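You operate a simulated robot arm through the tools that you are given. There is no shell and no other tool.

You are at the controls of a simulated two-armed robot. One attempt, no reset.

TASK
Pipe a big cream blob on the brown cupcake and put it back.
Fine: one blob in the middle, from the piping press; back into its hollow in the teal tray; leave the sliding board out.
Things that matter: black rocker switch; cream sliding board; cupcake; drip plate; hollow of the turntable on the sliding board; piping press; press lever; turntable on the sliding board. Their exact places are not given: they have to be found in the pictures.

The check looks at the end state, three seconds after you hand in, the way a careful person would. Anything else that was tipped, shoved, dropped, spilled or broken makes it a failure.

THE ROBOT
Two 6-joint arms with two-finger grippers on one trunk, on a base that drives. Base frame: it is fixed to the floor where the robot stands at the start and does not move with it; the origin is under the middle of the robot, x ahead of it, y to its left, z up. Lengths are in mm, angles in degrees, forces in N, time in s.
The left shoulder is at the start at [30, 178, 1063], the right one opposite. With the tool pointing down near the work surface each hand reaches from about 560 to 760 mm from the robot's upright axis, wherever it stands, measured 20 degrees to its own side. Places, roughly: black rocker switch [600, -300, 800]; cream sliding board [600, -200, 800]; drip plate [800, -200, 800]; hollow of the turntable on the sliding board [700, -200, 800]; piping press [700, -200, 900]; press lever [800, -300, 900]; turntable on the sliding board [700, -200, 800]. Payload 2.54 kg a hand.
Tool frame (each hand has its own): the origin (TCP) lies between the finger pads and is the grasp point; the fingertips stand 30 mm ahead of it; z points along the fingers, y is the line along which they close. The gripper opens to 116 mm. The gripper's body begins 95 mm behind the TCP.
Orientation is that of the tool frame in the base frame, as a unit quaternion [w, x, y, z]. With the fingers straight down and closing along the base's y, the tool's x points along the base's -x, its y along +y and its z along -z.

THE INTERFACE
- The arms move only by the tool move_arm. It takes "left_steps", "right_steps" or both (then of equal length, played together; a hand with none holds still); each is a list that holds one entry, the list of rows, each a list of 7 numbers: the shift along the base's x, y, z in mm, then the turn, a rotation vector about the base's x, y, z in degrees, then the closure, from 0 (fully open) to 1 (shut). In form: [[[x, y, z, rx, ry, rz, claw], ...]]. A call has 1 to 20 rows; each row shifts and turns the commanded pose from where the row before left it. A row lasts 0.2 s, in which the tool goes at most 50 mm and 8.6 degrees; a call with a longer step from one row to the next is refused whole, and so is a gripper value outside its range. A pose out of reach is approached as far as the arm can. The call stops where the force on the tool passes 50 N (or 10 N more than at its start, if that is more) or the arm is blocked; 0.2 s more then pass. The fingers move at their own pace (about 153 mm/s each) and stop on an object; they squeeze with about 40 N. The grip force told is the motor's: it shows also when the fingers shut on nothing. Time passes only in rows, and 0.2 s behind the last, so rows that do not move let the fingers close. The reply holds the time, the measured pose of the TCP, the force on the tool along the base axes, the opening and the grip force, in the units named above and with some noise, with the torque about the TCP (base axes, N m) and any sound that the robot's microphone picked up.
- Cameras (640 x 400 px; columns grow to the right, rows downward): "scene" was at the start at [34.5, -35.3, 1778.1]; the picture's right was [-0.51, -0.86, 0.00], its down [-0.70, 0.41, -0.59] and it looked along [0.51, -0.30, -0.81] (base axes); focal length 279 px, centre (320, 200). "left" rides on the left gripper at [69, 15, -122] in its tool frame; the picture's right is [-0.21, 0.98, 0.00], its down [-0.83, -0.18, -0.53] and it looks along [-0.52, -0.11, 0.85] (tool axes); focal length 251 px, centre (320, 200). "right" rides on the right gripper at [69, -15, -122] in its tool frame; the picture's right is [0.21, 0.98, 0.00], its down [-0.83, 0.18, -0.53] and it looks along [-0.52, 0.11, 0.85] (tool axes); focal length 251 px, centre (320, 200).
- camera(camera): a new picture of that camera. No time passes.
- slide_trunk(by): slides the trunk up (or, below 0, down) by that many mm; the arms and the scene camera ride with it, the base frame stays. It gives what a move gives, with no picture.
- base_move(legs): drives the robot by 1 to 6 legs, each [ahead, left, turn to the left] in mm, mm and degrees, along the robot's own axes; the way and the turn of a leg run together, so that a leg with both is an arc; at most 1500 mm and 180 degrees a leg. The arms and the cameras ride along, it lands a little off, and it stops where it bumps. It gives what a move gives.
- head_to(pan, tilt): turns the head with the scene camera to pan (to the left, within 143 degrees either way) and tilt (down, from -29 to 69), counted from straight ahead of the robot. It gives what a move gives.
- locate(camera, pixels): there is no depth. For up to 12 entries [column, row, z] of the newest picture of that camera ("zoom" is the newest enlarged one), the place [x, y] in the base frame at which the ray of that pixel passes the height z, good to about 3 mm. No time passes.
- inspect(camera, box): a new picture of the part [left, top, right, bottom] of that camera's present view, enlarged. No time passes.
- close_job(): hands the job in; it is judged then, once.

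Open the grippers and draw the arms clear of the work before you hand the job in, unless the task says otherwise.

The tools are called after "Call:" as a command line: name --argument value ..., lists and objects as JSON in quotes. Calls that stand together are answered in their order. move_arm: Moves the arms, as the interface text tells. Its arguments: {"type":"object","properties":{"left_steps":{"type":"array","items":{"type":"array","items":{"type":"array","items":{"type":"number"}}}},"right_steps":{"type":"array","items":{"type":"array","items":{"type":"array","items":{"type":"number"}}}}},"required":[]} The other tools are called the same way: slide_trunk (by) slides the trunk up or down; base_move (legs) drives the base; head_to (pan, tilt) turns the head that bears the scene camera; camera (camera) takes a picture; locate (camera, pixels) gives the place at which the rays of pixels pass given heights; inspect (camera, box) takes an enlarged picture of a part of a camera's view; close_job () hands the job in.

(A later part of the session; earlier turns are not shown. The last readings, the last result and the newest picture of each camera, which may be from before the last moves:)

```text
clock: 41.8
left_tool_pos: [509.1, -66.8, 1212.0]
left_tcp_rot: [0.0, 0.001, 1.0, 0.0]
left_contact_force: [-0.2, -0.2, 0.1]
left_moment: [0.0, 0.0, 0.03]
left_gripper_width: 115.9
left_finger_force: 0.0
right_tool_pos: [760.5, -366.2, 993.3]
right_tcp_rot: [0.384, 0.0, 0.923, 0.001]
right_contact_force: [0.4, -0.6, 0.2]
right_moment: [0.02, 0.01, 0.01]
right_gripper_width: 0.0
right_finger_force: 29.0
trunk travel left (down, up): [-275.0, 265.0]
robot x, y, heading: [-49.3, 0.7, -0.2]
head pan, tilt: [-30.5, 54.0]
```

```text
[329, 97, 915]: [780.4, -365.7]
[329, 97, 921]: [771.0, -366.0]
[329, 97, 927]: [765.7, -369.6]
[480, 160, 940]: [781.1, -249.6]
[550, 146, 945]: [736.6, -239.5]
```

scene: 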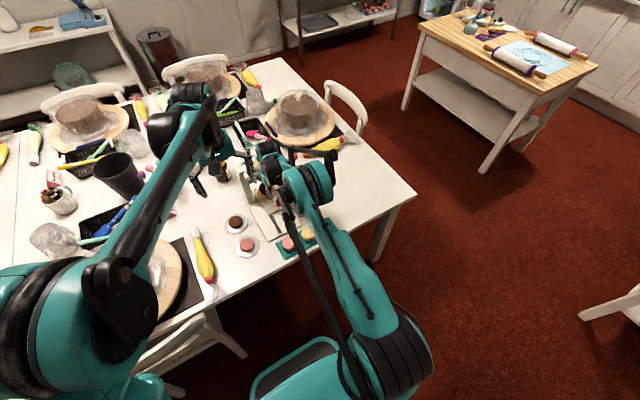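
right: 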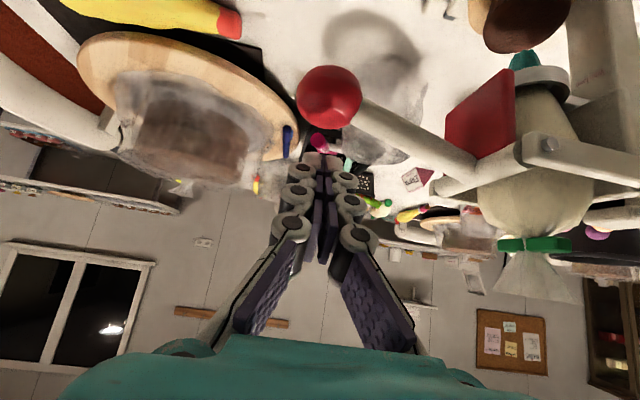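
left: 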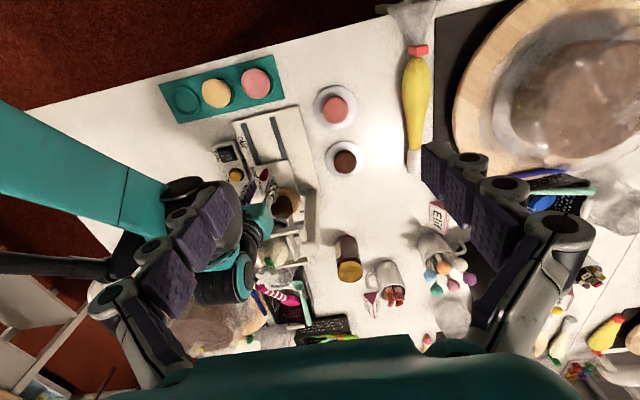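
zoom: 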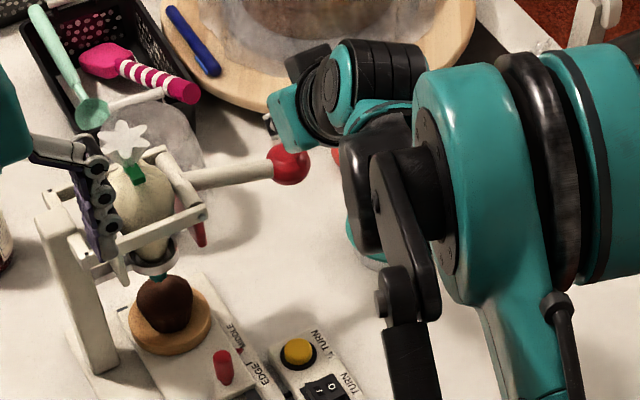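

The ball is at (773,-367,920), with the fingertip edge right above it. I lower in small steps until contact.

Call:
move_arm --right_steps '[[[0, 0, -12, 0, 0, 0, 1], [0, 0, -4, 0, 0, 0, 1], [0, 0, -4, 0, 0, 0, 1], [0, 0, 0, 0, 0, 0, 1]]]'

Call:
move_arm --right_steps '[[[0, 0, -3, 0, 0, 0, 1], [0, 0, -3, 0, 0, 0, 1], [0, 0, 0, 0, 0, 0, 1]]]'

Call:
camera --camera "right"

Call:
inspect --camera "scene" --box '[230, 130, 330, 220]'

```text
clock: 42.8
left_tool_pos: [509.3, -67.4, 1212.8]
left_tcp_rot: [0.0, 0.001, 1.0, 0.0]
left_contact_force: [0.0, -0.3, 0.1]
left_moment: [0.01, 0.03, -0.04]
left_gripper_width: 115.9
left_finger_force: 0.2
right_tool_pos: [759.5, -367.0, 970.8]
right_tcp_rot: [0.385, 0.001, 0.923, -0.001]
right_contact_force: [-0.9, -0.4, 0.0]
right_moment: [-0.01, -0.01, 0.01]
right_gripper_width: 0.0
right_finger_force: 28.2
trunk travel left (down, up): [-275.0, 265.0]
robot x, y, heading: [-48.2, 1.1, -0.1]
head pan, tilt: [-30.5, 54.0]
```

```text
clock: 43.6
left_tool_pos: [508.4, -65.7, 1211.9]
left_tcp_rot: [-0.001, 0.002, 1.0, 0.0]
left_contact_force: [0.2, 0.6, -0.5]
left_moment: [-0.03, -0.02, -0.03]
left_gripper_width: 116.1
left_finger_force: 0.1
right_tool_pos: [760.3, -366.0, 964.1]
right_tcp_rot: [0.384, 0.0, 0.923, 0.0]
right_contact_force: [0.0, -1.1, 1.0]
right_moment: [0.0, -0.01, -0.01]
right_gripper_width: 0.0
right_finger_force: 28.5
trunk travel left (down, up): [-275.0, 265.0]
robot x, y, heading: [-49.4, -0.9, -0.3]
head pan, tilt: [-30.5, 54.0]
```

```text
taken
```

right: 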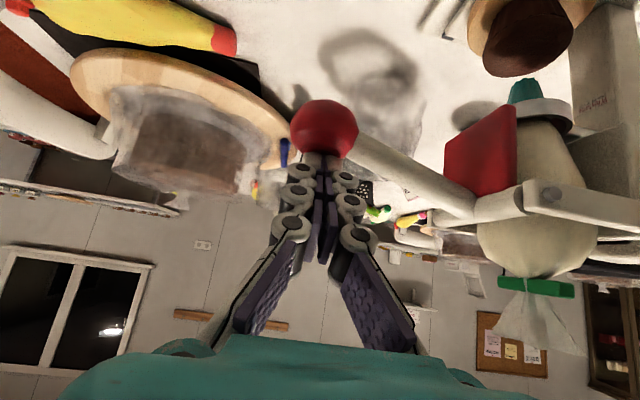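

```text
4.44 times, centred on (280, 175) of scene
```

zoom: 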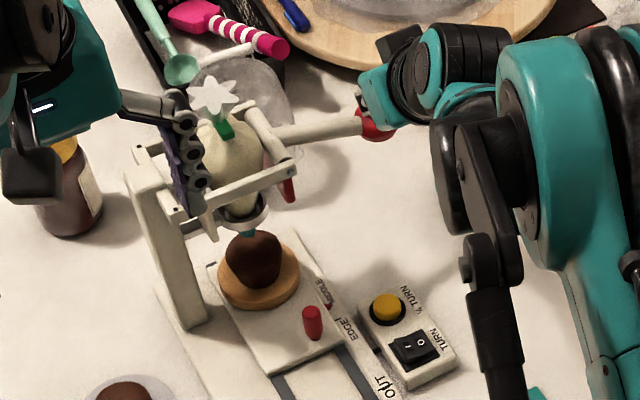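

Force is near zero and the tips are nearly at the ball. I press on in 4 mm steps and watch force and sound.

Call:
move_arm --right_steps '[[[0, 0, -4, 0, 0, 0, 1], [0, 0, -4, 0, 0, 0, 1], [0, 0, 0, 0, 0, 0, 1]]]'

Call:
camera --camera "right"

Call:
inspect --camera "scene" --box '[230, 130, 330, 220]'

```text
clock: 44.4
left_tool_pos: [509.3, -66.3, 1211.2]
left_tcp_rot: [0.0, 0.0, 1.0, 0.0]
left_contact_force: [-0.4, 0.3, 0.2]
left_moment: [0.01, 0.02, 0.0]
left_gripper_width: 115.9
left_finger_force: 0.0
right_tool_pos: [760.1, -365.0, 958.6]
right_tcp_rot: [0.384, 0.001, 0.923, -0.001]
right_contact_force: [1.1, 1.2, 2.2]
right_moment: [0.0, -0.05, 0.01]
right_gripper_width: 0.0
right_finger_force: 28.3
trunk travel left (down, up): [-275.0, 265.0]
robot x, y, heading: [-52.6, -1.5, -0.1]
head pan, tilt: [-30.5, 54.0]
```

```text
taken
```

right: 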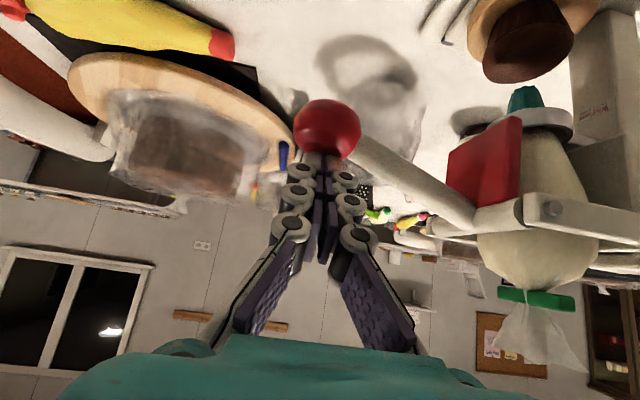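

```text
4.44 times, centred on (280, 175) of scene
```

zoom: 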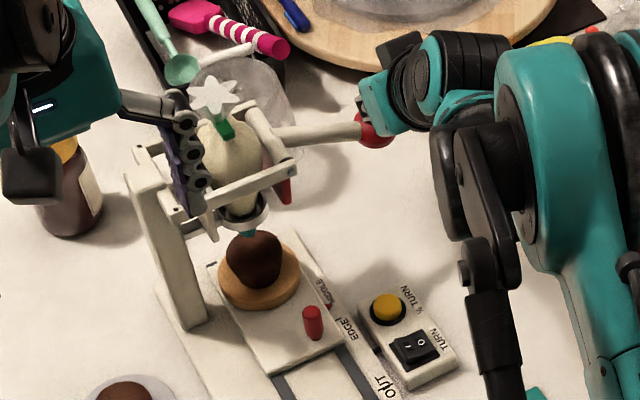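

The lever yields easily (about 2 N) and is beginning to swing. I follow the arc down further, moving y inward with it, and watch the nozzle.

Call:
move_arm --right_steps '[[[0, 1, -4, 0, 0, 0, 1], [0, 1.5, -4, 0, 0, 0, 1], [0, 1.5, -4, 0, 0, 0, 1], [0, 2, -4, 0, 0, 0, 1]]]'

Call:
camera --camera "right"

Call:
inspect --camera "scene" --box '[230, 130, 330, 220]'

Call:
inspect --camera "left" --box '[220, 170, 340, 280]'

```text
clock: 45.4
left_tool_pos: [508.2, -67.0, 1211.5]
left_tcp_rot: [0.002, 0.0, 1.0, 0.0]
left_contact_force: [-0.7, -0.2, 0.6]
left_moment: [-0.01, 0.0, -0.01]
left_gripper_width: 115.7
left_finger_force: 0.1
right_tool_pos: [759.5, -360.2, 943.0]
right_tcp_rot: [0.385, 0.001, 0.923, 0.0]
right_contact_force: [-2.0, -1.5, 2.6]
right_moment: [-0.02, 0.0, 0.01]
right_gripper_width: 0.0
right_finger_force: 28.8
trunk travel left (down, up): [-275.0, 265.0]
robot x, y, heading: [-49.9, -1.8, 0.2]
head pan, tilt: [-30.5, 54.0]
```

```text
taken
```

right: 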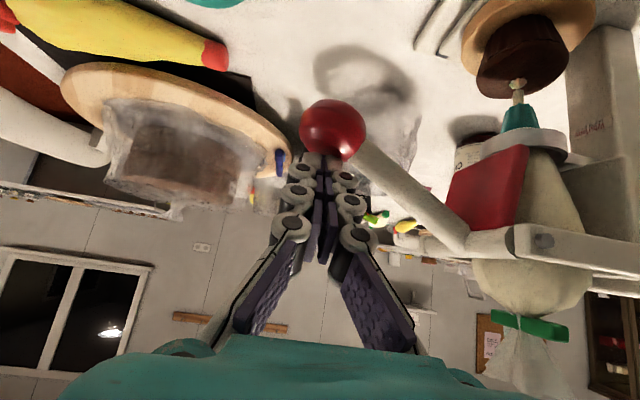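

```text
4.44 times, centred on (280, 175) of scene
```

zoom: 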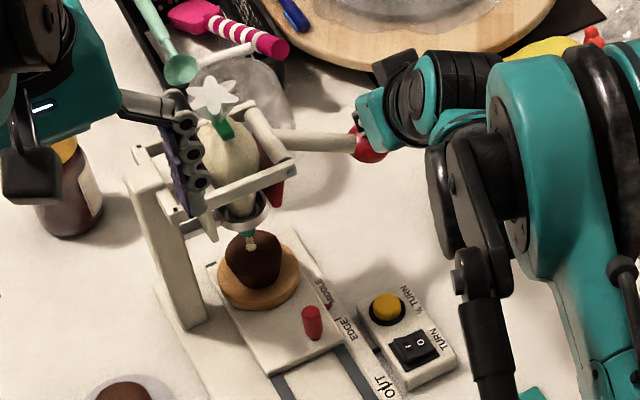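

```text
3.64 times, centred on (280, 225) of left
```

zoom: 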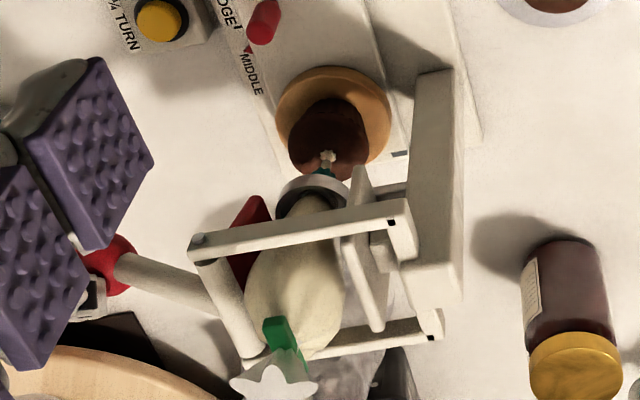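

Cream is coming out and landing near the centre of the cupcake. I keep pressing the lever further along its arc.

Call:
move_arm --right_steps '[[[0, 2, -4, 0, 0, 0, 1], [0, 2, -4, 0, 0, 0, 1], [0, 2, -4, 0, 0, 0, 1]]]'

Call:
inspect --camera "right" --box '[420, 0, 640, 180]'

Call:
inspect --camera "scene" --box '[250, 160, 310, 210]'

Call:
inspect --camera "left" --box '[260, 180, 320, 230]'

```text
clock: 46.2
left_tool_pos: [509.4, -65.2, 1212.7]
left_tcp_rot: [0.001, 0.001, 1.0, 0.001]
left_contact_force: [0.2, 0.3, 0.3]
left_moment: [-0.01, -0.02, -0.03]
left_gripper_width: 116.1
left_finger_force: 0.0
right_tool_pos: [757.9, -353.9, 930.1]
right_tcp_rot: [0.385, 0.0, 0.923, 0.001]
right_contact_force: [3.0, -1.2, 10.2]
right_moment: [0.02, -0.17, -0.03]
right_gripper_width: 0.2
right_finger_force: 29.0
trunk travel left (down, up): [-275.0, 265.0]
robot x, y, heading: [-51.4, -0.2, -0.1]
head pan, tilt: [-30.5, 54.0]
```

```text
2.22 times, centred on (530, 90) of right
```

zoom: 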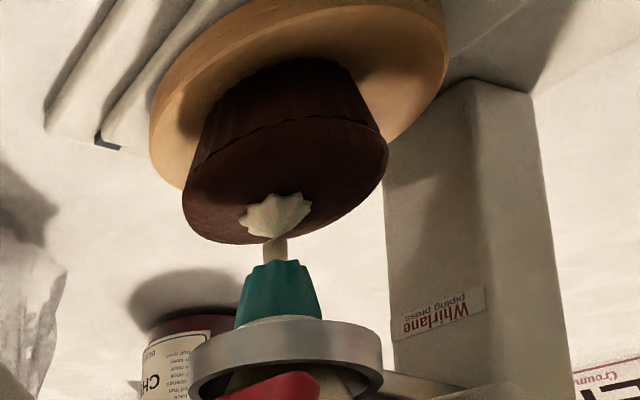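

```text
8.00 times, centred on (280, 185) of scene
```

zoom: 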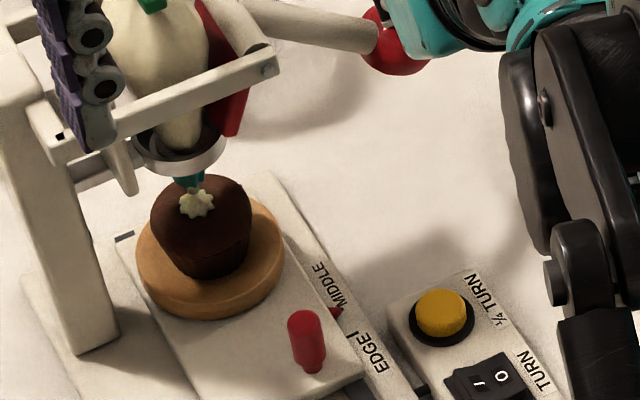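

```text
8.00 times, centred on (290, 205) of left
```

zoom: 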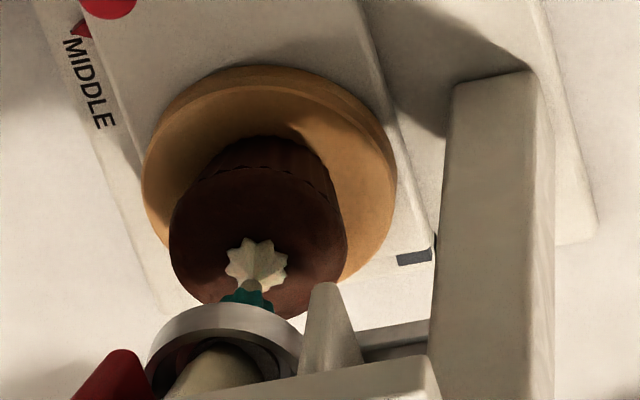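

A star-shaped blob is forming on the top's middle, and force is up to 10 N. I press a bit further and hold.

Call:
move_arm --right_steps '[[[0, 2, -3, 0, 0, 0, 1], [0, 2, -3, 0, 0, 0, 1], [0, 0, 0, 0, 0, 0, 1]]]'

Call:
inspect --camera "right" --box '[420, 0, 640, 180]'

Call:
inspect --camera "scene" --box '[250, 160, 310, 210]'

```text
clock: 47.0
left_tool_pos: [506.7, -68.2, 1214.4]
left_tcp_rot: [0.001, 0.001, 1.0, 0.0]
left_contact_force: [-0.3, -0.4, 0.3]
left_moment: [-0.02, 0.04, -0.01]
left_gripper_width: 115.9
left_finger_force: 0.0
right_tool_pos: [757.4, -352.5, 929.0]
right_tcp_rot: [0.389, 0.002, 0.921, -0.002]
right_contact_force: [7.7, -20.5, 42.3]
right_moment: [-0.16, -0.66, -0.31]
right_gripper_width: 0.0
right_finger_force: 28.6
trunk travel left (down, up): [-275.0, 265.0]
robot x, y, heading: [-51.6, -3.8, -0.2]
head pan, tilt: [-30.5, 54.0]
```

```text
2.22 times, centred on (530, 90) of right
```

zoom: 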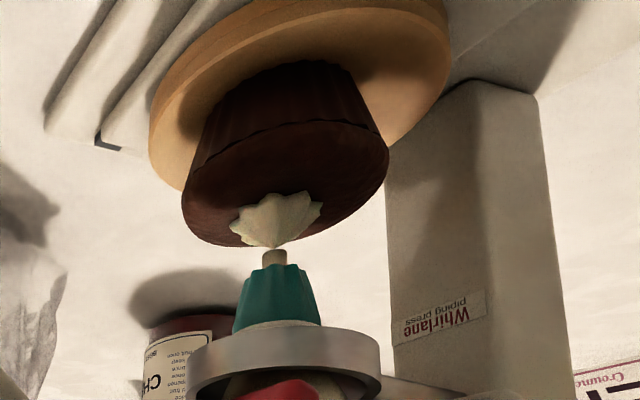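

```text
8.00 times, centred on (280, 185) of scene
```

zoom: 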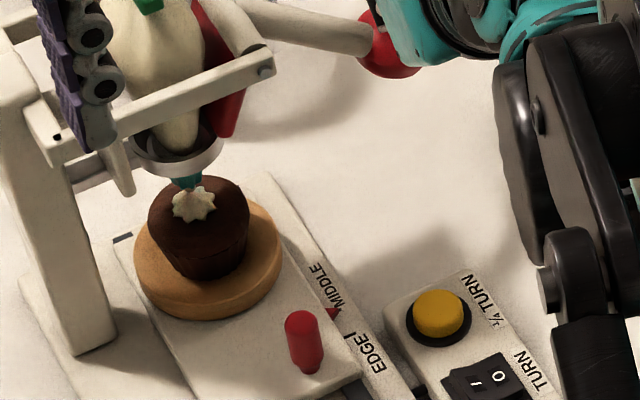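

The lever is at its stop (42 N) and the blob has grown. I relax the push slightly, still holding the lever down, and see whether the cream keeps flowing.

Call:
move_arm --right_steps '[[[0, -1, 2, 0, 0, 0, 1], [0, 0, 0, 0, 0, 0, 1]]]'

Call:
inspect --camera "right" --box '[420, 0, 640, 180]'

Call:
inspect --camera "left" --box '[260, 180, 320, 230]'

Call:
inspect --camera "scene" --box '[250, 160, 310, 210]'

```text
clock: 47.6
left_tool_pos: [505.8, -66.6, 1212.3]
left_tcp_rot: [0.002, 0.001, 1.0, 0.0]
left_contact_force: [-0.7, 0.0, -0.3]
left_moment: [-0.04, 0.01, -0.05]
left_gripper_width: 116.2
left_finger_force: 0.0
right_tool_pos: [757.3, -352.5, 928.7]
right_tcp_rot: [0.388, 0.001, 0.922, -0.001]
right_contact_force: [1.9, -21.5, 34.5]
right_moment: [-0.25, -0.42, -0.25]
right_gripper_width: 0.0
right_finger_force: 28.8
trunk travel left (down, up): [-275.0, 265.0]
robot x, y, heading: [-48.1, -1.1, -0.1]
head pan, tilt: [-30.5, 54.0]
```

```text
2.22 times, centred on (530, 90) of right
```

zoom: 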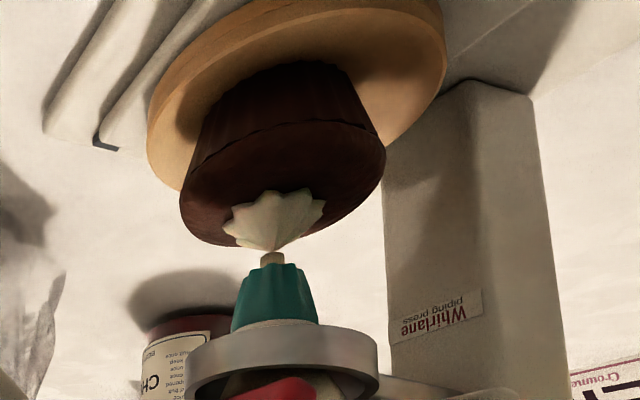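

```text
8.00 times, centred on (290, 205) of left
```

zoom: 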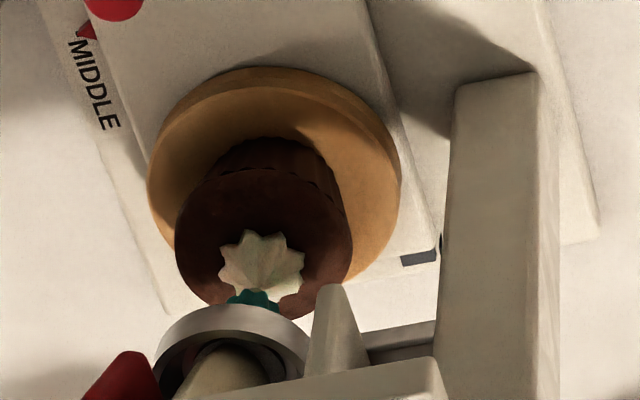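

```text
8.00 times, centred on (280, 185) of scene
```

zoom: 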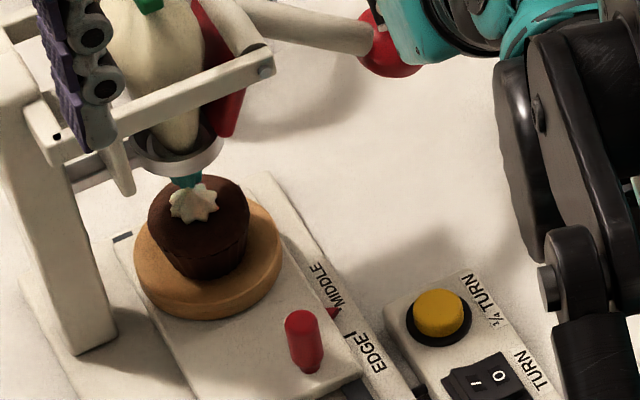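

The blob keeps growing while the lever is held; it is about half the cupcake's width now. I hold another second.

Call:
move_arm --right_steps '[[[0, 0, 0, 0, 0, 0, 1], [0, 0, 0, 0, 0, 0, 1], [0, 0, 0, 0, 0, 0, 1], [0, 0, 0, 0, 0, 0, 1]]]'

Call:
inspect --camera "right" --box '[420, 0, 640, 180]'

Call:
inspect --camera "left" --box '[260, 180, 320, 230]'

Call:
inspect --camera "scene" --box '[250, 160, 310, 210]'

```text
clock: 48.6
left_tool_pos: [505.1, -67.7, 1214.0]
left_tcp_rot: [0.002, 0.0, 1.0, 0.0]
left_contact_force: [0.2, -0.2, -0.5]
left_moment: [0.01, -0.02, 0.02]
left_gripper_width: 116.0
left_finger_force: 0.0
right_tool_pos: [758.1, -352.2, 929.3]
right_tcp_rot: [0.387, 0.001, 0.922, -0.001]
right_contact_force: [-0.3, -22.5, 33.2]
right_moment: [-0.27, -0.34, -0.25]
right_gripper_width: 0.0
right_finger_force: 28.7
trunk travel left (down, up): [-275.0, 265.0]
robot x, y, heading: [-50.0, 2.4, 0.0]
head pan, tilt: [-30.5, 54.0]
```

```text
2.22 times, centred on (530, 90) of right
```

zoom: 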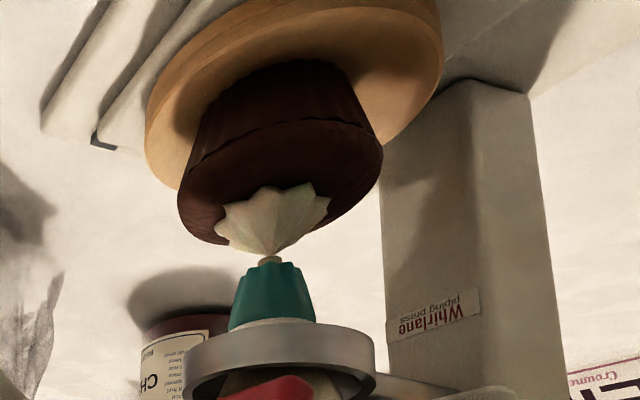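

```text
8.00 times, centred on (290, 205) of left
```

zoom: 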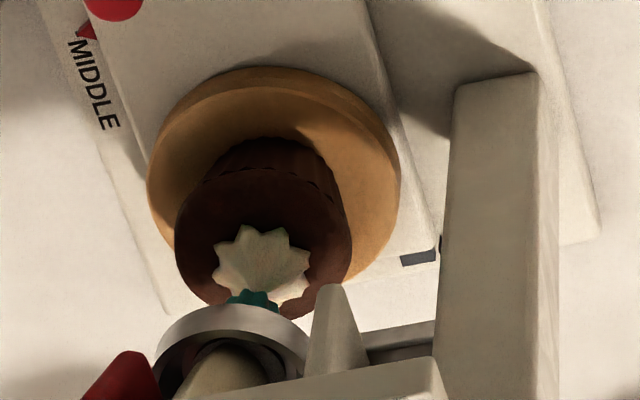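

```text
8.00 times, centred on (280, 185) of scene
```

zoom: 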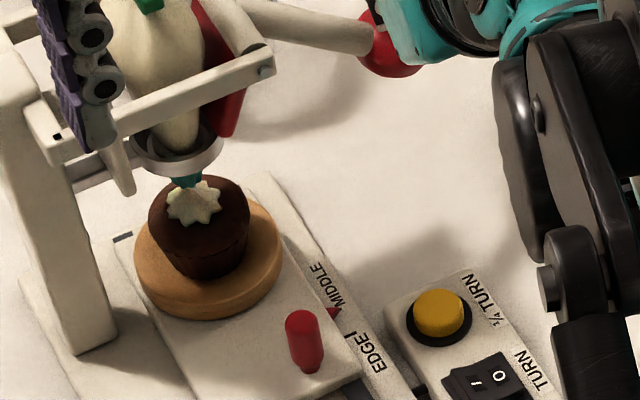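

The blob is now about 58% of the cupcake's width, with a small gap left to the nozzle. I hold once more to make it properly big.

Call:
move_arm --right_steps '[[[0, 0, 0, 0, 0, 0, 1], [0, 0, 0, 0, 0, 0, 1], [0, 0, 0, 0, 0, 0, 1], [0, 0, 0, 0, 0, 0, 1]]]'

Call:
inspect --camera "right" --box '[420, 0, 640, 180]'

Call:
inspect --camera "left" --box '[260, 180, 320, 230]'

Call:
inspect --camera "scene" --box '[250, 160, 310, 210]'

```text
clock: 49.6
left_tool_pos: [504.5, -66.4, 1213.6]
left_tcp_rot: [0.001, 0.001, 1.0, 0.0]
left_contact_force: [0.1, -0.9, 0.5]
left_moment: [0.0, -0.01, 0.03]
left_gripper_width: 115.9
left_finger_force: 0.1
right_tool_pos: [757.9, -351.5, 928.3]
right_tcp_rot: [0.388, 0.002, 0.922, -0.001]
right_contact_force: [0.2, -19.6, 35.4]
right_moment: [-0.24, -0.4, -0.23]
right_gripper_width: 0.0
right_finger_force: 28.6
trunk travel left (down, up): [-275.0, 265.0]
robot x, y, heading: [-49.3, 1.9, -0.2]
head pan, tilt: [-30.5, 54.0]
```

```text
2.22 times, centred on (530, 90) of right
```

zoom: 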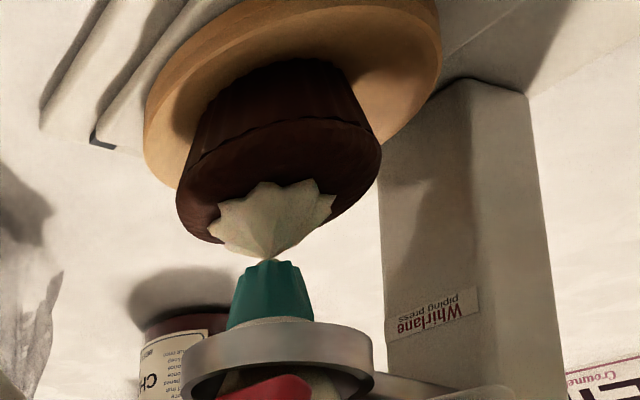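

```text
8.00 times, centred on (290, 205) of left
```

zoom: 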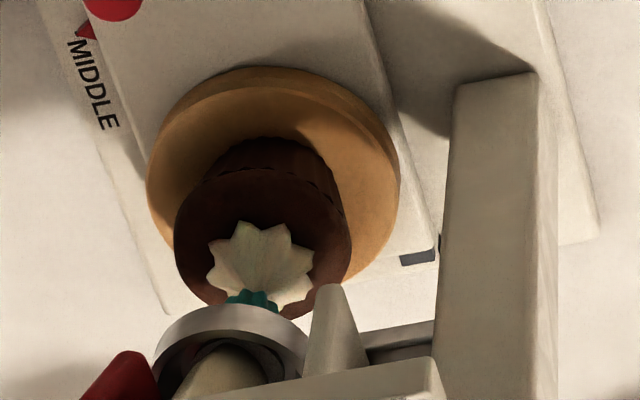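

```text
8.00 times, centred on (280, 185) of scene
```

zoom: 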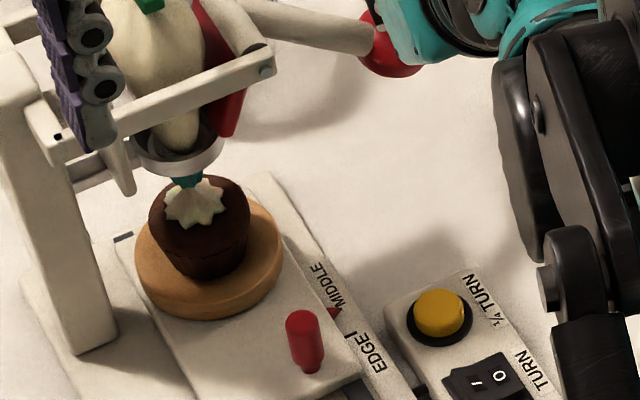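

The blob now spans about 62% of the top, a big one, and its peak is close to the nozzle. I release the lever by lifting the hand.

Call:
move_arm --right_steps '[[[0, -6, 25, 0, 0, 0, 1], [0, -6, 30, 0, 0, 0, 1], [-10, -5, 40, 0, 0, 0, 1], [-30, 0, 20, 0, 0, 0, 1]]]'

Call:
camera --camera "right"

Call:
inspect --camera "scene" --box '[230, 130, 330, 220]'

Call:
inspect --camera "left" --box '[240, 170, 330, 260]'

```text
clock: 50.6
left_tool_pos: [508.6, -65.6, 1212.3]
left_tcp_rot: [0.0, 0.001, 1.0, 0.0]
left_contact_force: [-0.8, 0.2, -0.1]
left_moment: [0.03, -0.05, -0.04]
left_gripper_width: 116.0
left_finger_force: 0.0
right_tool_pos: [719.4, -366.6, 1042.5]
right_tcp_rot: [0.385, 0.0, 0.923, -0.001]
right_contact_force: [-0.4, -0.5, 0.6]
right_moment: [-0.02, -0.02, -0.02]
right_gripper_width: 0.0
right_finger_force: 28.4
trunk travel left (down, up): [-275.0, 265.0]
robot x, y, heading: [-48.2, 1.6, 0.2]
head pan, tilt: [-30.5, 54.0]
```

```text
taken
```

right: 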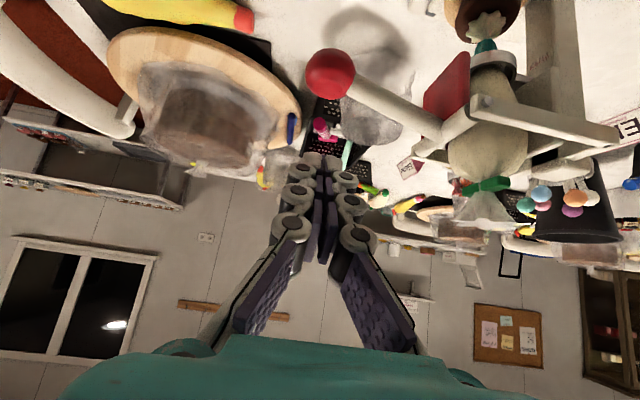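

```text
4.44 times, centred on (280, 175) of scene
```

zoom: 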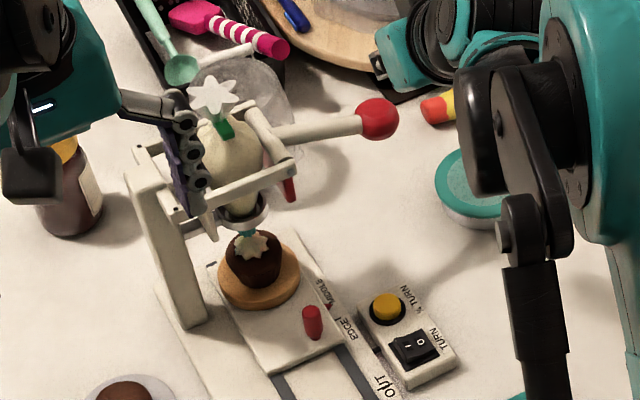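

```text
4.44 times, centred on (285, 215) of left
```

zoom: 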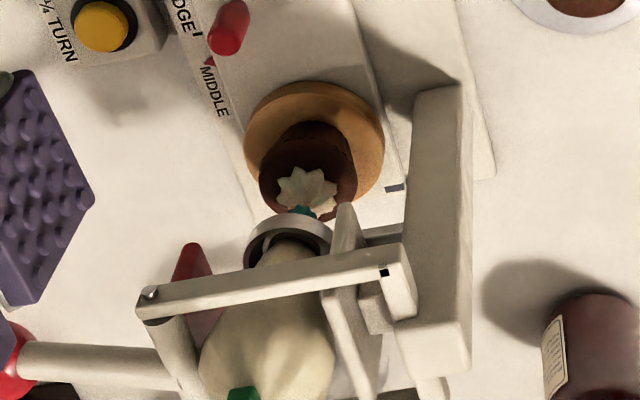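

The lever has sprung back and the flow stopped. I zoom to see whether the blob's peak clears the nozzle.

Call:
inspect --camera "right" --box '[430, 0, 550, 90]'

Call:
inspect --camera "scene" --box '[255, 175, 295, 205]'

```text
4.44 times, centred on (490, 45) of right
```

zoom: 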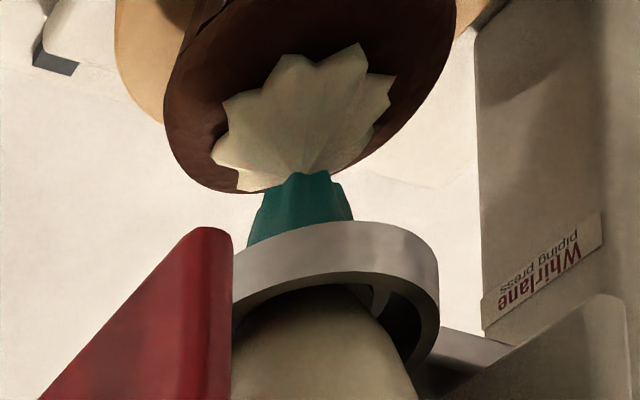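

```text
13.33 times, centred on (275, 190) of scene
```

zoom: 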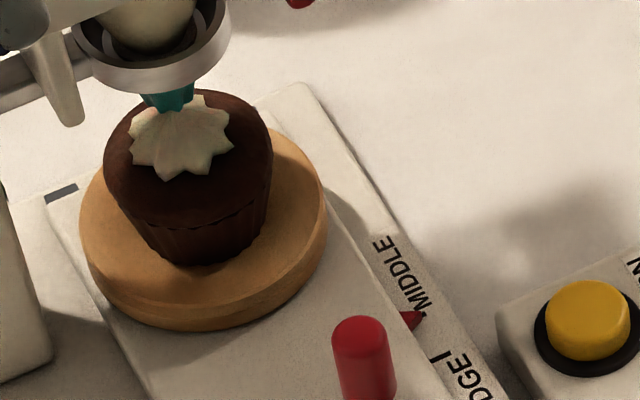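

The blob sits in the middle of the cupcake and just clears the nozzle. I bring the hand back to 30° tilt, behind and above the knob, ready to pull the board out.

Call:
move_arm --right_steps '[[[-40, 0, -10, 0, 7.5, 0, 1], [-40, 0, -20, 0, 7.5, 0, 1], [-20, 30, -30, 0, 0, 0, 0.9], [0, 35, -30, 0, 0, 0, 0.7], [0, 35, -30, 0, 0, 0, 0.7], [0, 28, -25, 0, 0, 0, 0.7], [25, 0, 0, 0, 0, 0, 0.7], [27, 0, 0, 0, 0, 0, 0.7]]]'

Call:
camera --camera "right"

Call:
inspect --camera "left" --box '[220, 150, 320, 230]'

```text
clock: 52.4
left_tool_pos: [510.6, -65.5, 1211.2]
left_tcp_rot: [0.001, 0.0, 1.0, 0.0]
left_contact_force: [0.2, 0.0, 0.4]
left_moment: [-0.01, 0.04, 0.01]
left_gripper_width: 116.0
left_finger_force: 0.1
right_tool_pos: [669.7, -237.1, 895.4]
right_tcp_rot: [0.26, 0.0, 0.965, 0.0]
right_contact_force: [-0.7, 0.1, -0.6]
right_moment: [-0.01, 0.01, 0.01]
right_gripper_width: 34.9
right_finger_force: 0.1
trunk travel left (down, up): [-275.0, 265.0]
robot x, y, heading: [-51.7, -3.0, -0.0]
head pan, tilt: [-30.5, 54.0]
```

```text
taken
```

right: 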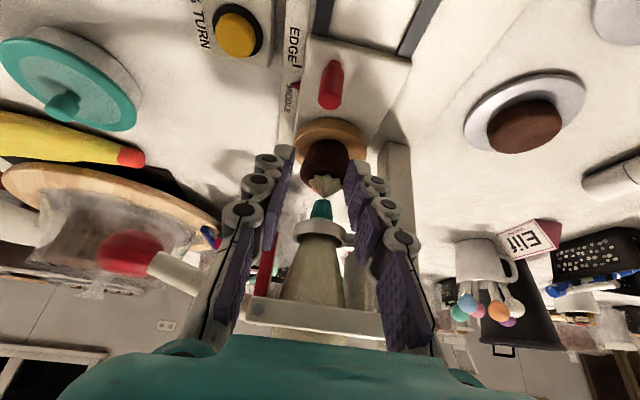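

```text
5.00 times, centred on (270, 190) of left
```

zoom: 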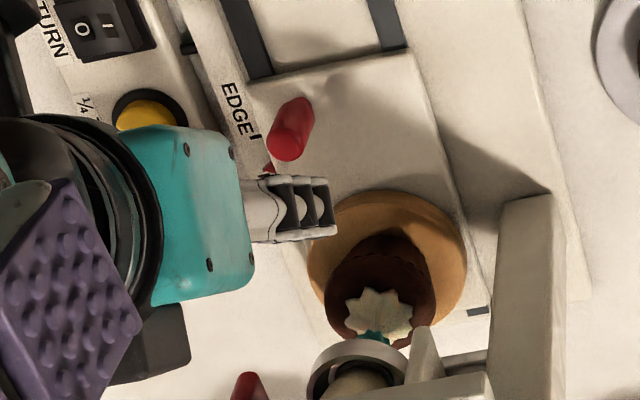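

The knob is ahead between the fingers. I descend along the same line as before and grip it.

Call:
move_arm --right_steps '[[[1, -1, -30, 0, 0, 0, 0.7], [0, 0, -25, 0, 0, 0, 0.7], [0, 0, -18, 0, 0, 0, 0.7], [0, 0, -13, 0, 0, 0, 0.7], [0, 0, 0, 0, 0, 0, 0.8], [0, 0, 0, 0, 0, 0, 0.86], [0, 0, 0, 0, 0, 0, 0.87]]]'

Call:
camera --camera "right"

```text
clock: 54.0
left_tool_pos: [509.4, -65.0, 1210.5]
left_tcp_rot: [-0.001, 0.001, 1.0, 0.0]
left_contact_force: [0.3, 0.7, -0.4]
left_moment: [-0.01, -0.03, -0.02]
left_gripper_width: 115.9
left_finger_force: 0.2
right_tool_pos: [673.5, -237.9, 809.2]
right_tcp_rot: [0.26, 0.0, 0.966, 0.0]
right_contact_force: [-1.5, 6.0, -1.4]
right_moment: [0.14, 0.07, 0.03]
right_gripper_width: 19.7
right_finger_force: 3.4
trunk travel left (down, up): [-275.0, 265.0]
robot x, y, heading: [-51.8, 1.5, -0.0]
head pan, tilt: [-30.5, 54.0]
```

```text
taken
```

right: 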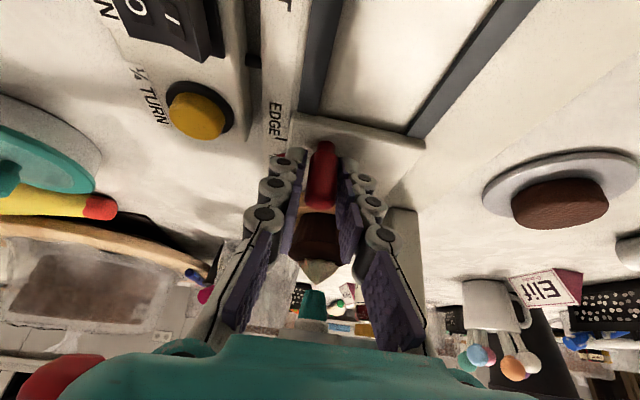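

The grip is closing on the knob. I firm it up and pull the board out slowly, first 48 mm.

Call:
move_arm --right_steps '[[[0, 0, 0, 0, 0, 0, 0.88], [-3, 0, 0, 0, 0, 0, 0.88], [-5, 0, 0, 0, 0, 0, 0.88], [-7, 0, 0, 0, 0, 0, 0.88], [-7, 0, 0, 0, 0, 0, 0.88], [-7, 0, 0, 0, 0, 0, 0.88], [-7, 0, 0, 0, 0, 0, 0.88], [-7, 0, 0, 0, 0, 0, 0.88], [-5, 0, 0, 0, 0, 0, 0.88]]]'

Call:
camera --camera "right"

Call:
inspect --camera "left" --box '[210, 120, 330, 220]'

```text
clock: 56.0
left_tool_pos: [508.2, -65.8, 1211.9]
left_tcp_rot: [0.0, 0.001, 1.0, -0.001]
left_contact_force: [-1.1, 0.1, 0.1]
left_moment: [0.0, 0.02, 0.01]
left_gripper_width: 116.0
left_finger_force: 0.1
right_tool_pos: [624.3, -240.8, 809.7]
right_tcp_rot: [0.261, 0.0, 0.965, 0.0]
right_contact_force: [0.3, 10.5, 0.8]
right_moment: [0.29, -0.15, 0.06]
right_gripper_width: 20.6
right_finger_force: 5.2
trunk travel left (down, up): [-275.0, 265.0]
robot x, y, heading: [-48.1, 1.9, -0.1]
head pan, tilt: [-30.5, 54.0]
```

```text
taken
```

right: 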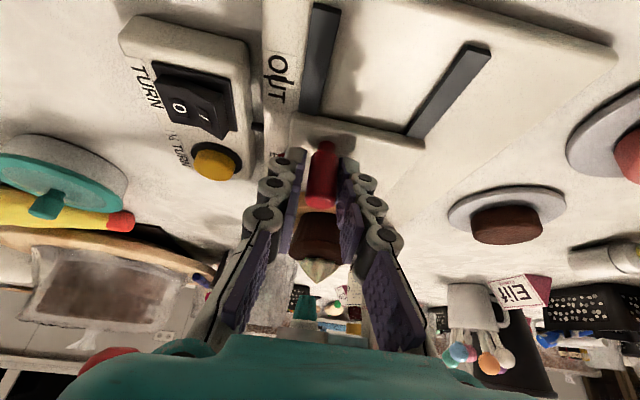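

```text
4.00 times, centred on (270, 170) of left
```

zoom: 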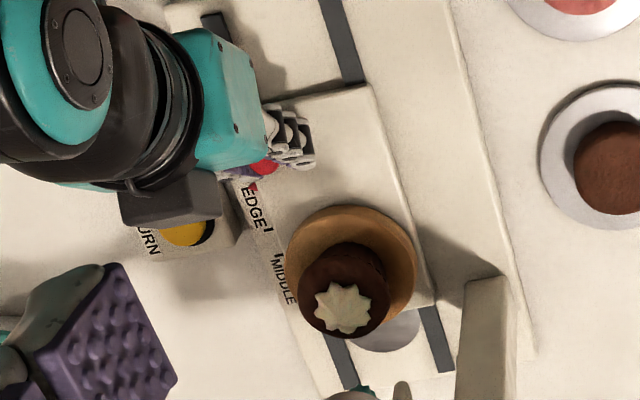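

The board and cupcake come out smoothly with the blob intact. I continue pulling, shifting y slightly to ease the side load.

Call:
move_arm --right_steps '[[[-5, 1, 0, 0, 0, 0, 0.88], [-7, 1, 0, 0, 0, 0, 0.88], [-7, 0, 0, 0, 0, 0, 0.88], [-7, 0, 0, 0, 0, 0, 0.88], [-7, 0, 0, 0, 0, 0, 0.88], [-7, 0, 0, 0, 0, 0, 0.88], [-6, 0, 0, 0, 0, 0, 0.88], [-4, 0, 0, 0, 0, 0, 0.88]]]'

Call:
camera --camera "right"

Call:
inspect --camera "left" --box '[210, 100, 330, 200]'

```text
clock: 57.8
left_tool_pos: [509.7, -65.1, 1211.1]
left_tcp_rot: [0.0, 0.002, 1.0, -0.001]
left_contact_force: [0.4, 0.0, -0.3]
left_moment: [-0.01, -0.05, 0.0]
left_gripper_width: 116.1
left_finger_force: 0.1
right_tool_pos: [608.3, -239.6, 818.5]
right_tcp_rot: [0.26, 0.0, 0.966, -0.001]
right_contact_force: [0.4, 11.4, -3.7]
right_moment: [0.28, 0.02, 0.05]
right_gripper_width: 21.1
right_finger_force: 5.5
right hand out of reach, approached as far as the arm can: row 3, 4, 5, 6, 7, 8
trunk travel left (down, up): [-275.0, 265.0]
robot x, y, heading: [-51.7, 0.7, 0.0]
head pan, tilt: [-30.5, 54.0]
```

```text
taken
```

right: 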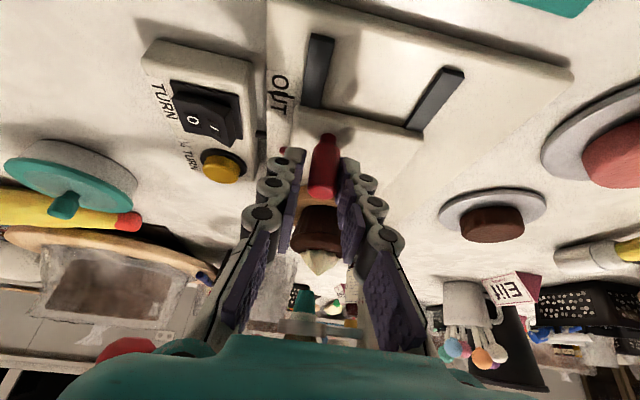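

```text
4.00 times, centred on (270, 150) of left
```

zoom: 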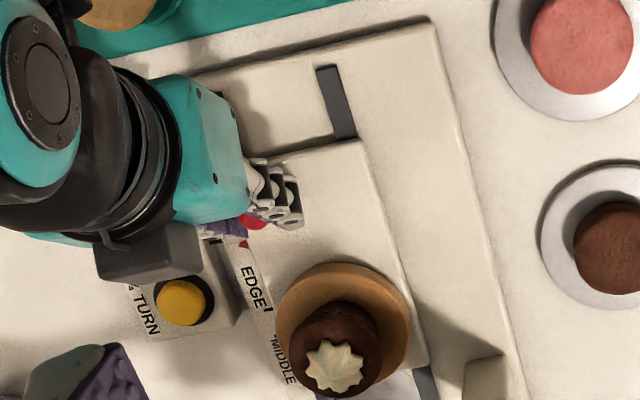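

The tilted hand has run out of near reach at x≈608, since the wrist is too close in. I release, rise, turn the hand upright (the press is far now) and re-grip.

Call:
move_arm --right_steps '[[[0, 0, 0, 0, 0, 0, 0.8], [0, 0, 0, 0, 0, 0, 0.68], [0, 0, 25, 0, 0, 0, 0.68], [0, 0, 25, 0, 0, 0, 0.68], [3, 0, 0, 0, 7.5, 0, 0.68], [3, 0, 0, 0, 7.5, 0, 0.68], [3, 0, 0, 0, 7.5, 0, 0.68], [3, 0, 0, 0, 7.5, 0, 0.68]]]'

Call:
camera --camera "right"

Call:
inspect --camera "left" --box '[210, 100, 330, 200]'

```text
clock: 59.6
left_tool_pos: [510.9, -66.7, 1211.9]
left_tcp_rot: [0.0, 0.001, 1.0, 0.0]
left_contact_force: [-1.0, 0.0, -0.1]
left_moment: [-0.01, 0.04, -0.01]
left_gripper_width: 115.7
left_finger_force: 0.0
right_tool_pos: [619.7, -241.1, 867.2]
right_tcp_rot: [0.001, 0.0, 1.0, 0.0]
right_contact_force: [0.2, -0.7, -0.2]
right_moment: [-0.01, 0.0, 0.01]
right_gripper_width: 36.9
right_finger_force: 0.0
trunk travel left (down, up): [-275.0, 265.0]
robot x, y, heading: [-49.1, -0.9, 0.2]
head pan, tilt: [-30.5, 54.0]
```

```text
taken
```

right: 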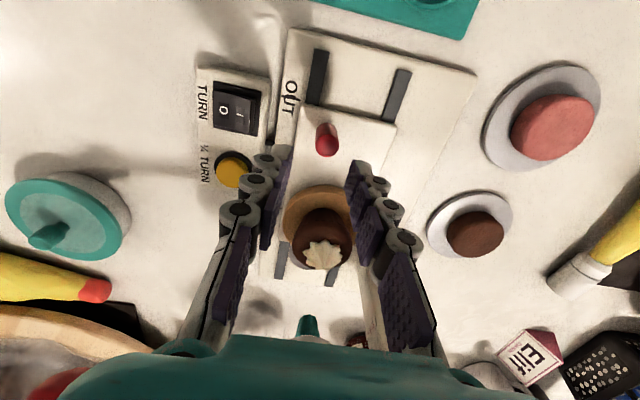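

```text
4.00 times, centred on (270, 150) of left
```

zoom: 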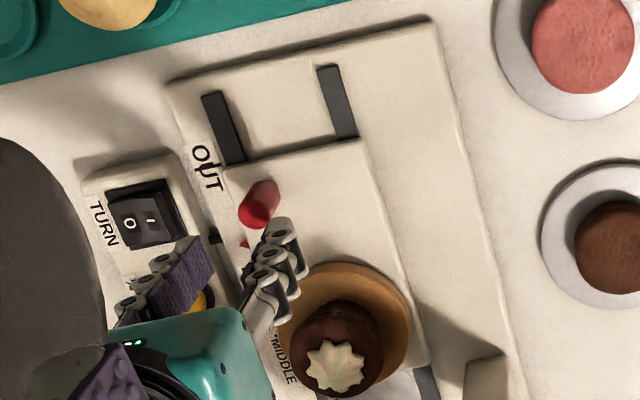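

I locate the knob now: right (326,140), left (254,152.5).

Call:
locate --camera "right" --pixels '[[327, 142, 803], [327, 142, 795], [327, 128, 775]]'

Call:
camera --camera "left"

Call:
locate --camera "left" --pixels '[[254, 153, 803]]'

```text
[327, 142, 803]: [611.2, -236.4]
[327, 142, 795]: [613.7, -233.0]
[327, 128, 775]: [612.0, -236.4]
```

```text
taken
```

left: 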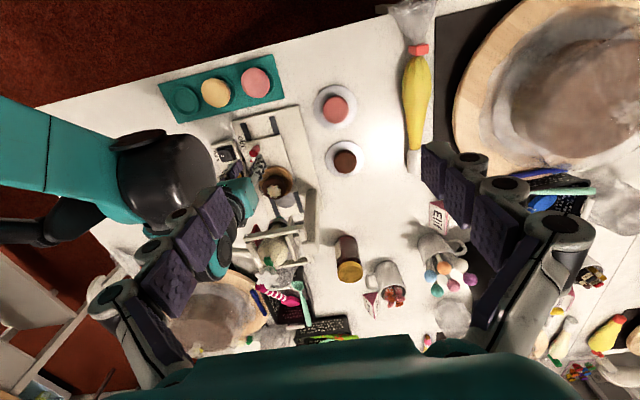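

```text
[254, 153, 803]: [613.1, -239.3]
```

The knob is at (612.5,-238). I shift over it, descend to 807 and grip.

Call:
move_arm --right_steps '[[[-7, 2.5, -15, 0, 0, 0, 0.68], [0, 0, -20, 0, 0, 0, 0.68], [0, 0, -15, 0, 0, 0, 0.68], [0, 0, -10, 0, 0, 0, 0.68], [0, 0, 0, 0, 0, 0, 0.8], [0, 0, 0, 0, 0, 0, 0.86], [0, 0, 0, 0, 0, 0, 0.88]]]'

Call:
camera --camera "right"

```text
clock: 61.2
left_tool_pos: [509.0, -66.4, 1211.6]
left_tcp_rot: [0.001, 0.001, 1.0, 0.0]
left_contact_force: [-0.2, -1.4, -0.5]
left_moment: [-0.01, -0.03, 0.03]
left_gripper_width: 116.0
left_finger_force: 0.0
right_tool_pos: [611.3, -238.3, 807.1]
right_tcp_rot: [0.002, 0.0, 1.0, 0.0]
right_contact_force: [0.1, 1.1, -2.3]
right_moment: [0.0, -0.21, -0.04]
right_gripper_width: 17.1
right_finger_force: 43.1
trunk travel left (down, up): [-275.0, 265.0]
robot x, y, heading: [-49.9, 1.0, -0.5]
head pan, tilt: [-30.5, 54.0]
```

```text
taken
```

right: 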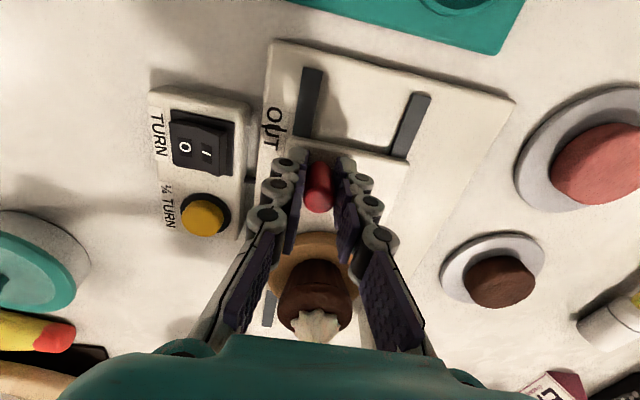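

Gripped at 17.1 mm. I pull back the remaining ~44 mm gently.

Call:
move_arm --right_steps '[[[-4, 0, 0, 0, 0, 0, 0.88], [-7, 0, 0, 0, 0, 0, 0.88], [-7, 0, 0, 0, 0, 0, 0.88], [-7, 0, 0, 0, 0, 0, 0.88], [-7, 0, 0, 0, 0, 0, 0.88], [-6, 0, 0, 0, 0, 0, 0.88], [-4, 0, 0, 0, 0, 0, 0.88], [-1.5, 0, 0, 0, 0, 0, 0.88]]]'

Call:
camera --camera "right"

Call:
inspect --camera "left" --box '[210, 80, 330, 180]'

```text
clock: 63.0
left_tool_pos: [510.2, -66.1, 1210.4]
left_tcp_rot: [0.0, 0.001, 1.0, 0.0]
left_contact_force: [0.3, 0.5, 0.6]
left_moment: [0.03, 0.0, 0.01]
left_gripper_width: 116.0
left_finger_force: 0.1
right_tool_pos: [568.2, -238.1, 808.1]
right_tcp_rot: [0.001, 0.0, 1.0, 0.0]
right_contact_force: [-0.1, 0.7, -11.3]
right_moment: [-0.01, -0.22, 0.03]
right_gripper_width: 17.2
right_finger_force: 42.7
trunk travel left (down, up): [-275.0, 265.0]
robot x, y, heading: [-52.8, -3.5, -0.3]
head pan, tilt: [-30.5, 54.0]
```

```text
taken
```

right: 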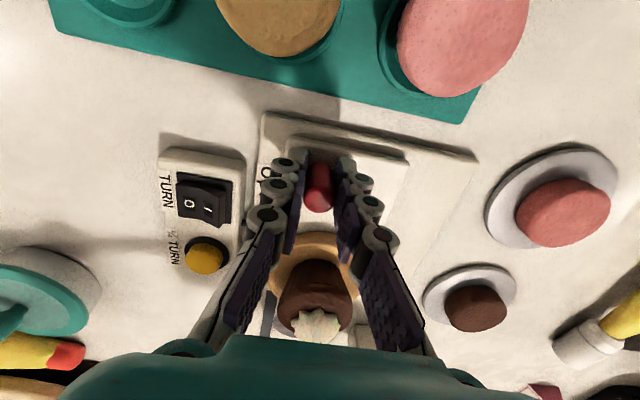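

```text
4.00 times, centred on (270, 130) of left
```

zoom: 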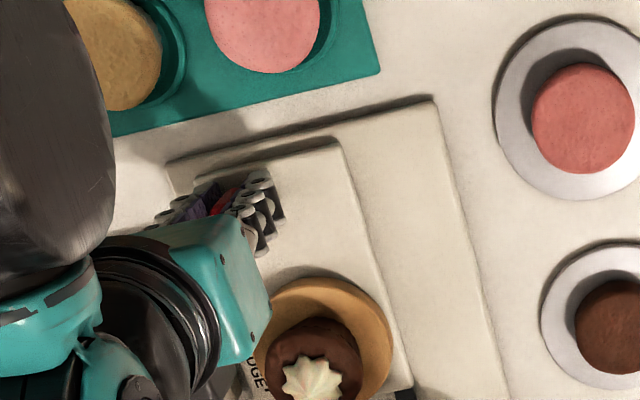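

The board seems nearly at OUT. I release, rise and back away a little to read the pointer.

Call:
move_arm --right_steps '[[[0, 0, 0, 0, 0, 0, 0.8], [0, 0, 0, 0, 0, 0, 0.68], [0, 0, 30, 0, 0, 0, 0.68], [0, 0, 40, 0, 0, 0, 0.68], [0, 0, 40, 0, 0, 0, 0.68]]]'

Call:
inspect --camera "right" --box '[270, 80, 410, 260]'

Call:
inspect --camera "left" --box '[220, 90, 320, 190]'

Call:
inspect --camera "left" --box '[230, 120, 260, 150]'

```text
clock: 64.2
left_tool_pos: [507.8, -66.3, 1210.8]
left_tcp_rot: [0.0, 0.002, 1.0, 0.0]
left_contact_force: [0.4, 0.0, 0.2]
left_moment: [-0.03, -0.05, 0.03]
left_gripper_width: 116.0
left_finger_force: 0.1
right_tool_pos: [567.7, -234.2, 919.7]
right_tcp_rot: [0.002, -0.001, 1.0, 0.0]
right_contact_force: [0.5, 0.2, 0.1]
right_moment: [-0.03, -0.01, -0.01]
right_gripper_width: 36.8
right_finger_force: 0.0
trunk travel left (down, up): [-275.0, 265.0]
robot x, y, heading: [-52.0, -3.7, 0.1]
head pan, tilt: [-30.5, 54.0]
```

```text
2.22 times, centred on (340, 170) of right
```

zoom: 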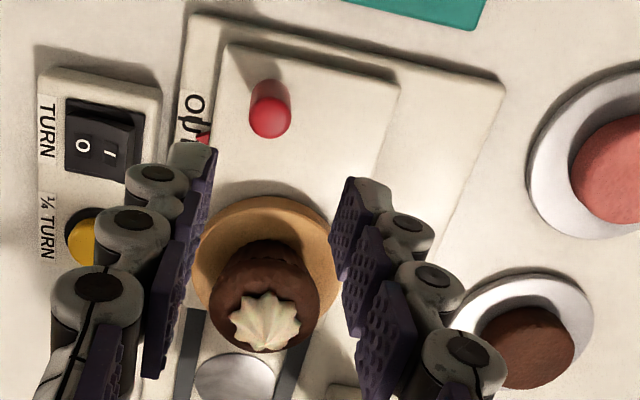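

```text
4.00 times, centred on (270, 140) of left
```

zoom: 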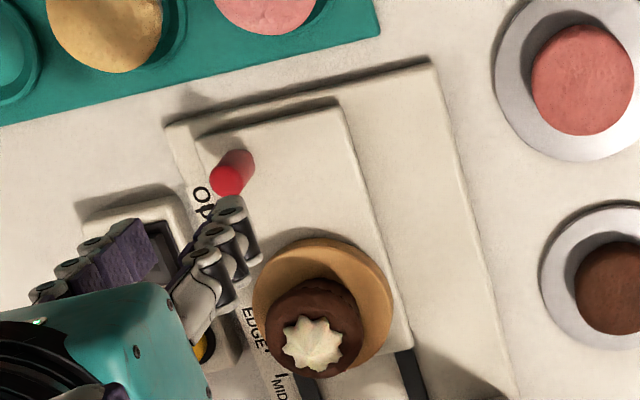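

```text
13.33 times, centred on (245, 135) of left
```

zoom: 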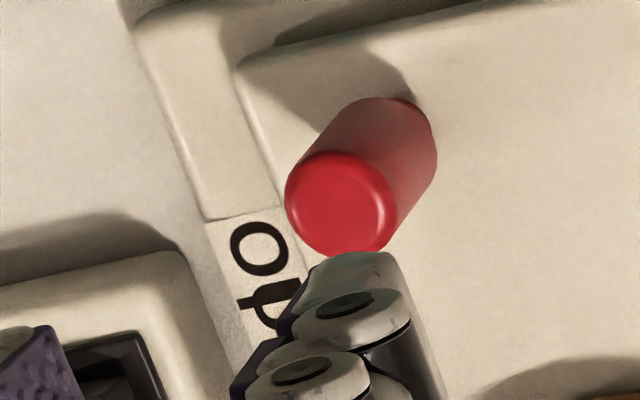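

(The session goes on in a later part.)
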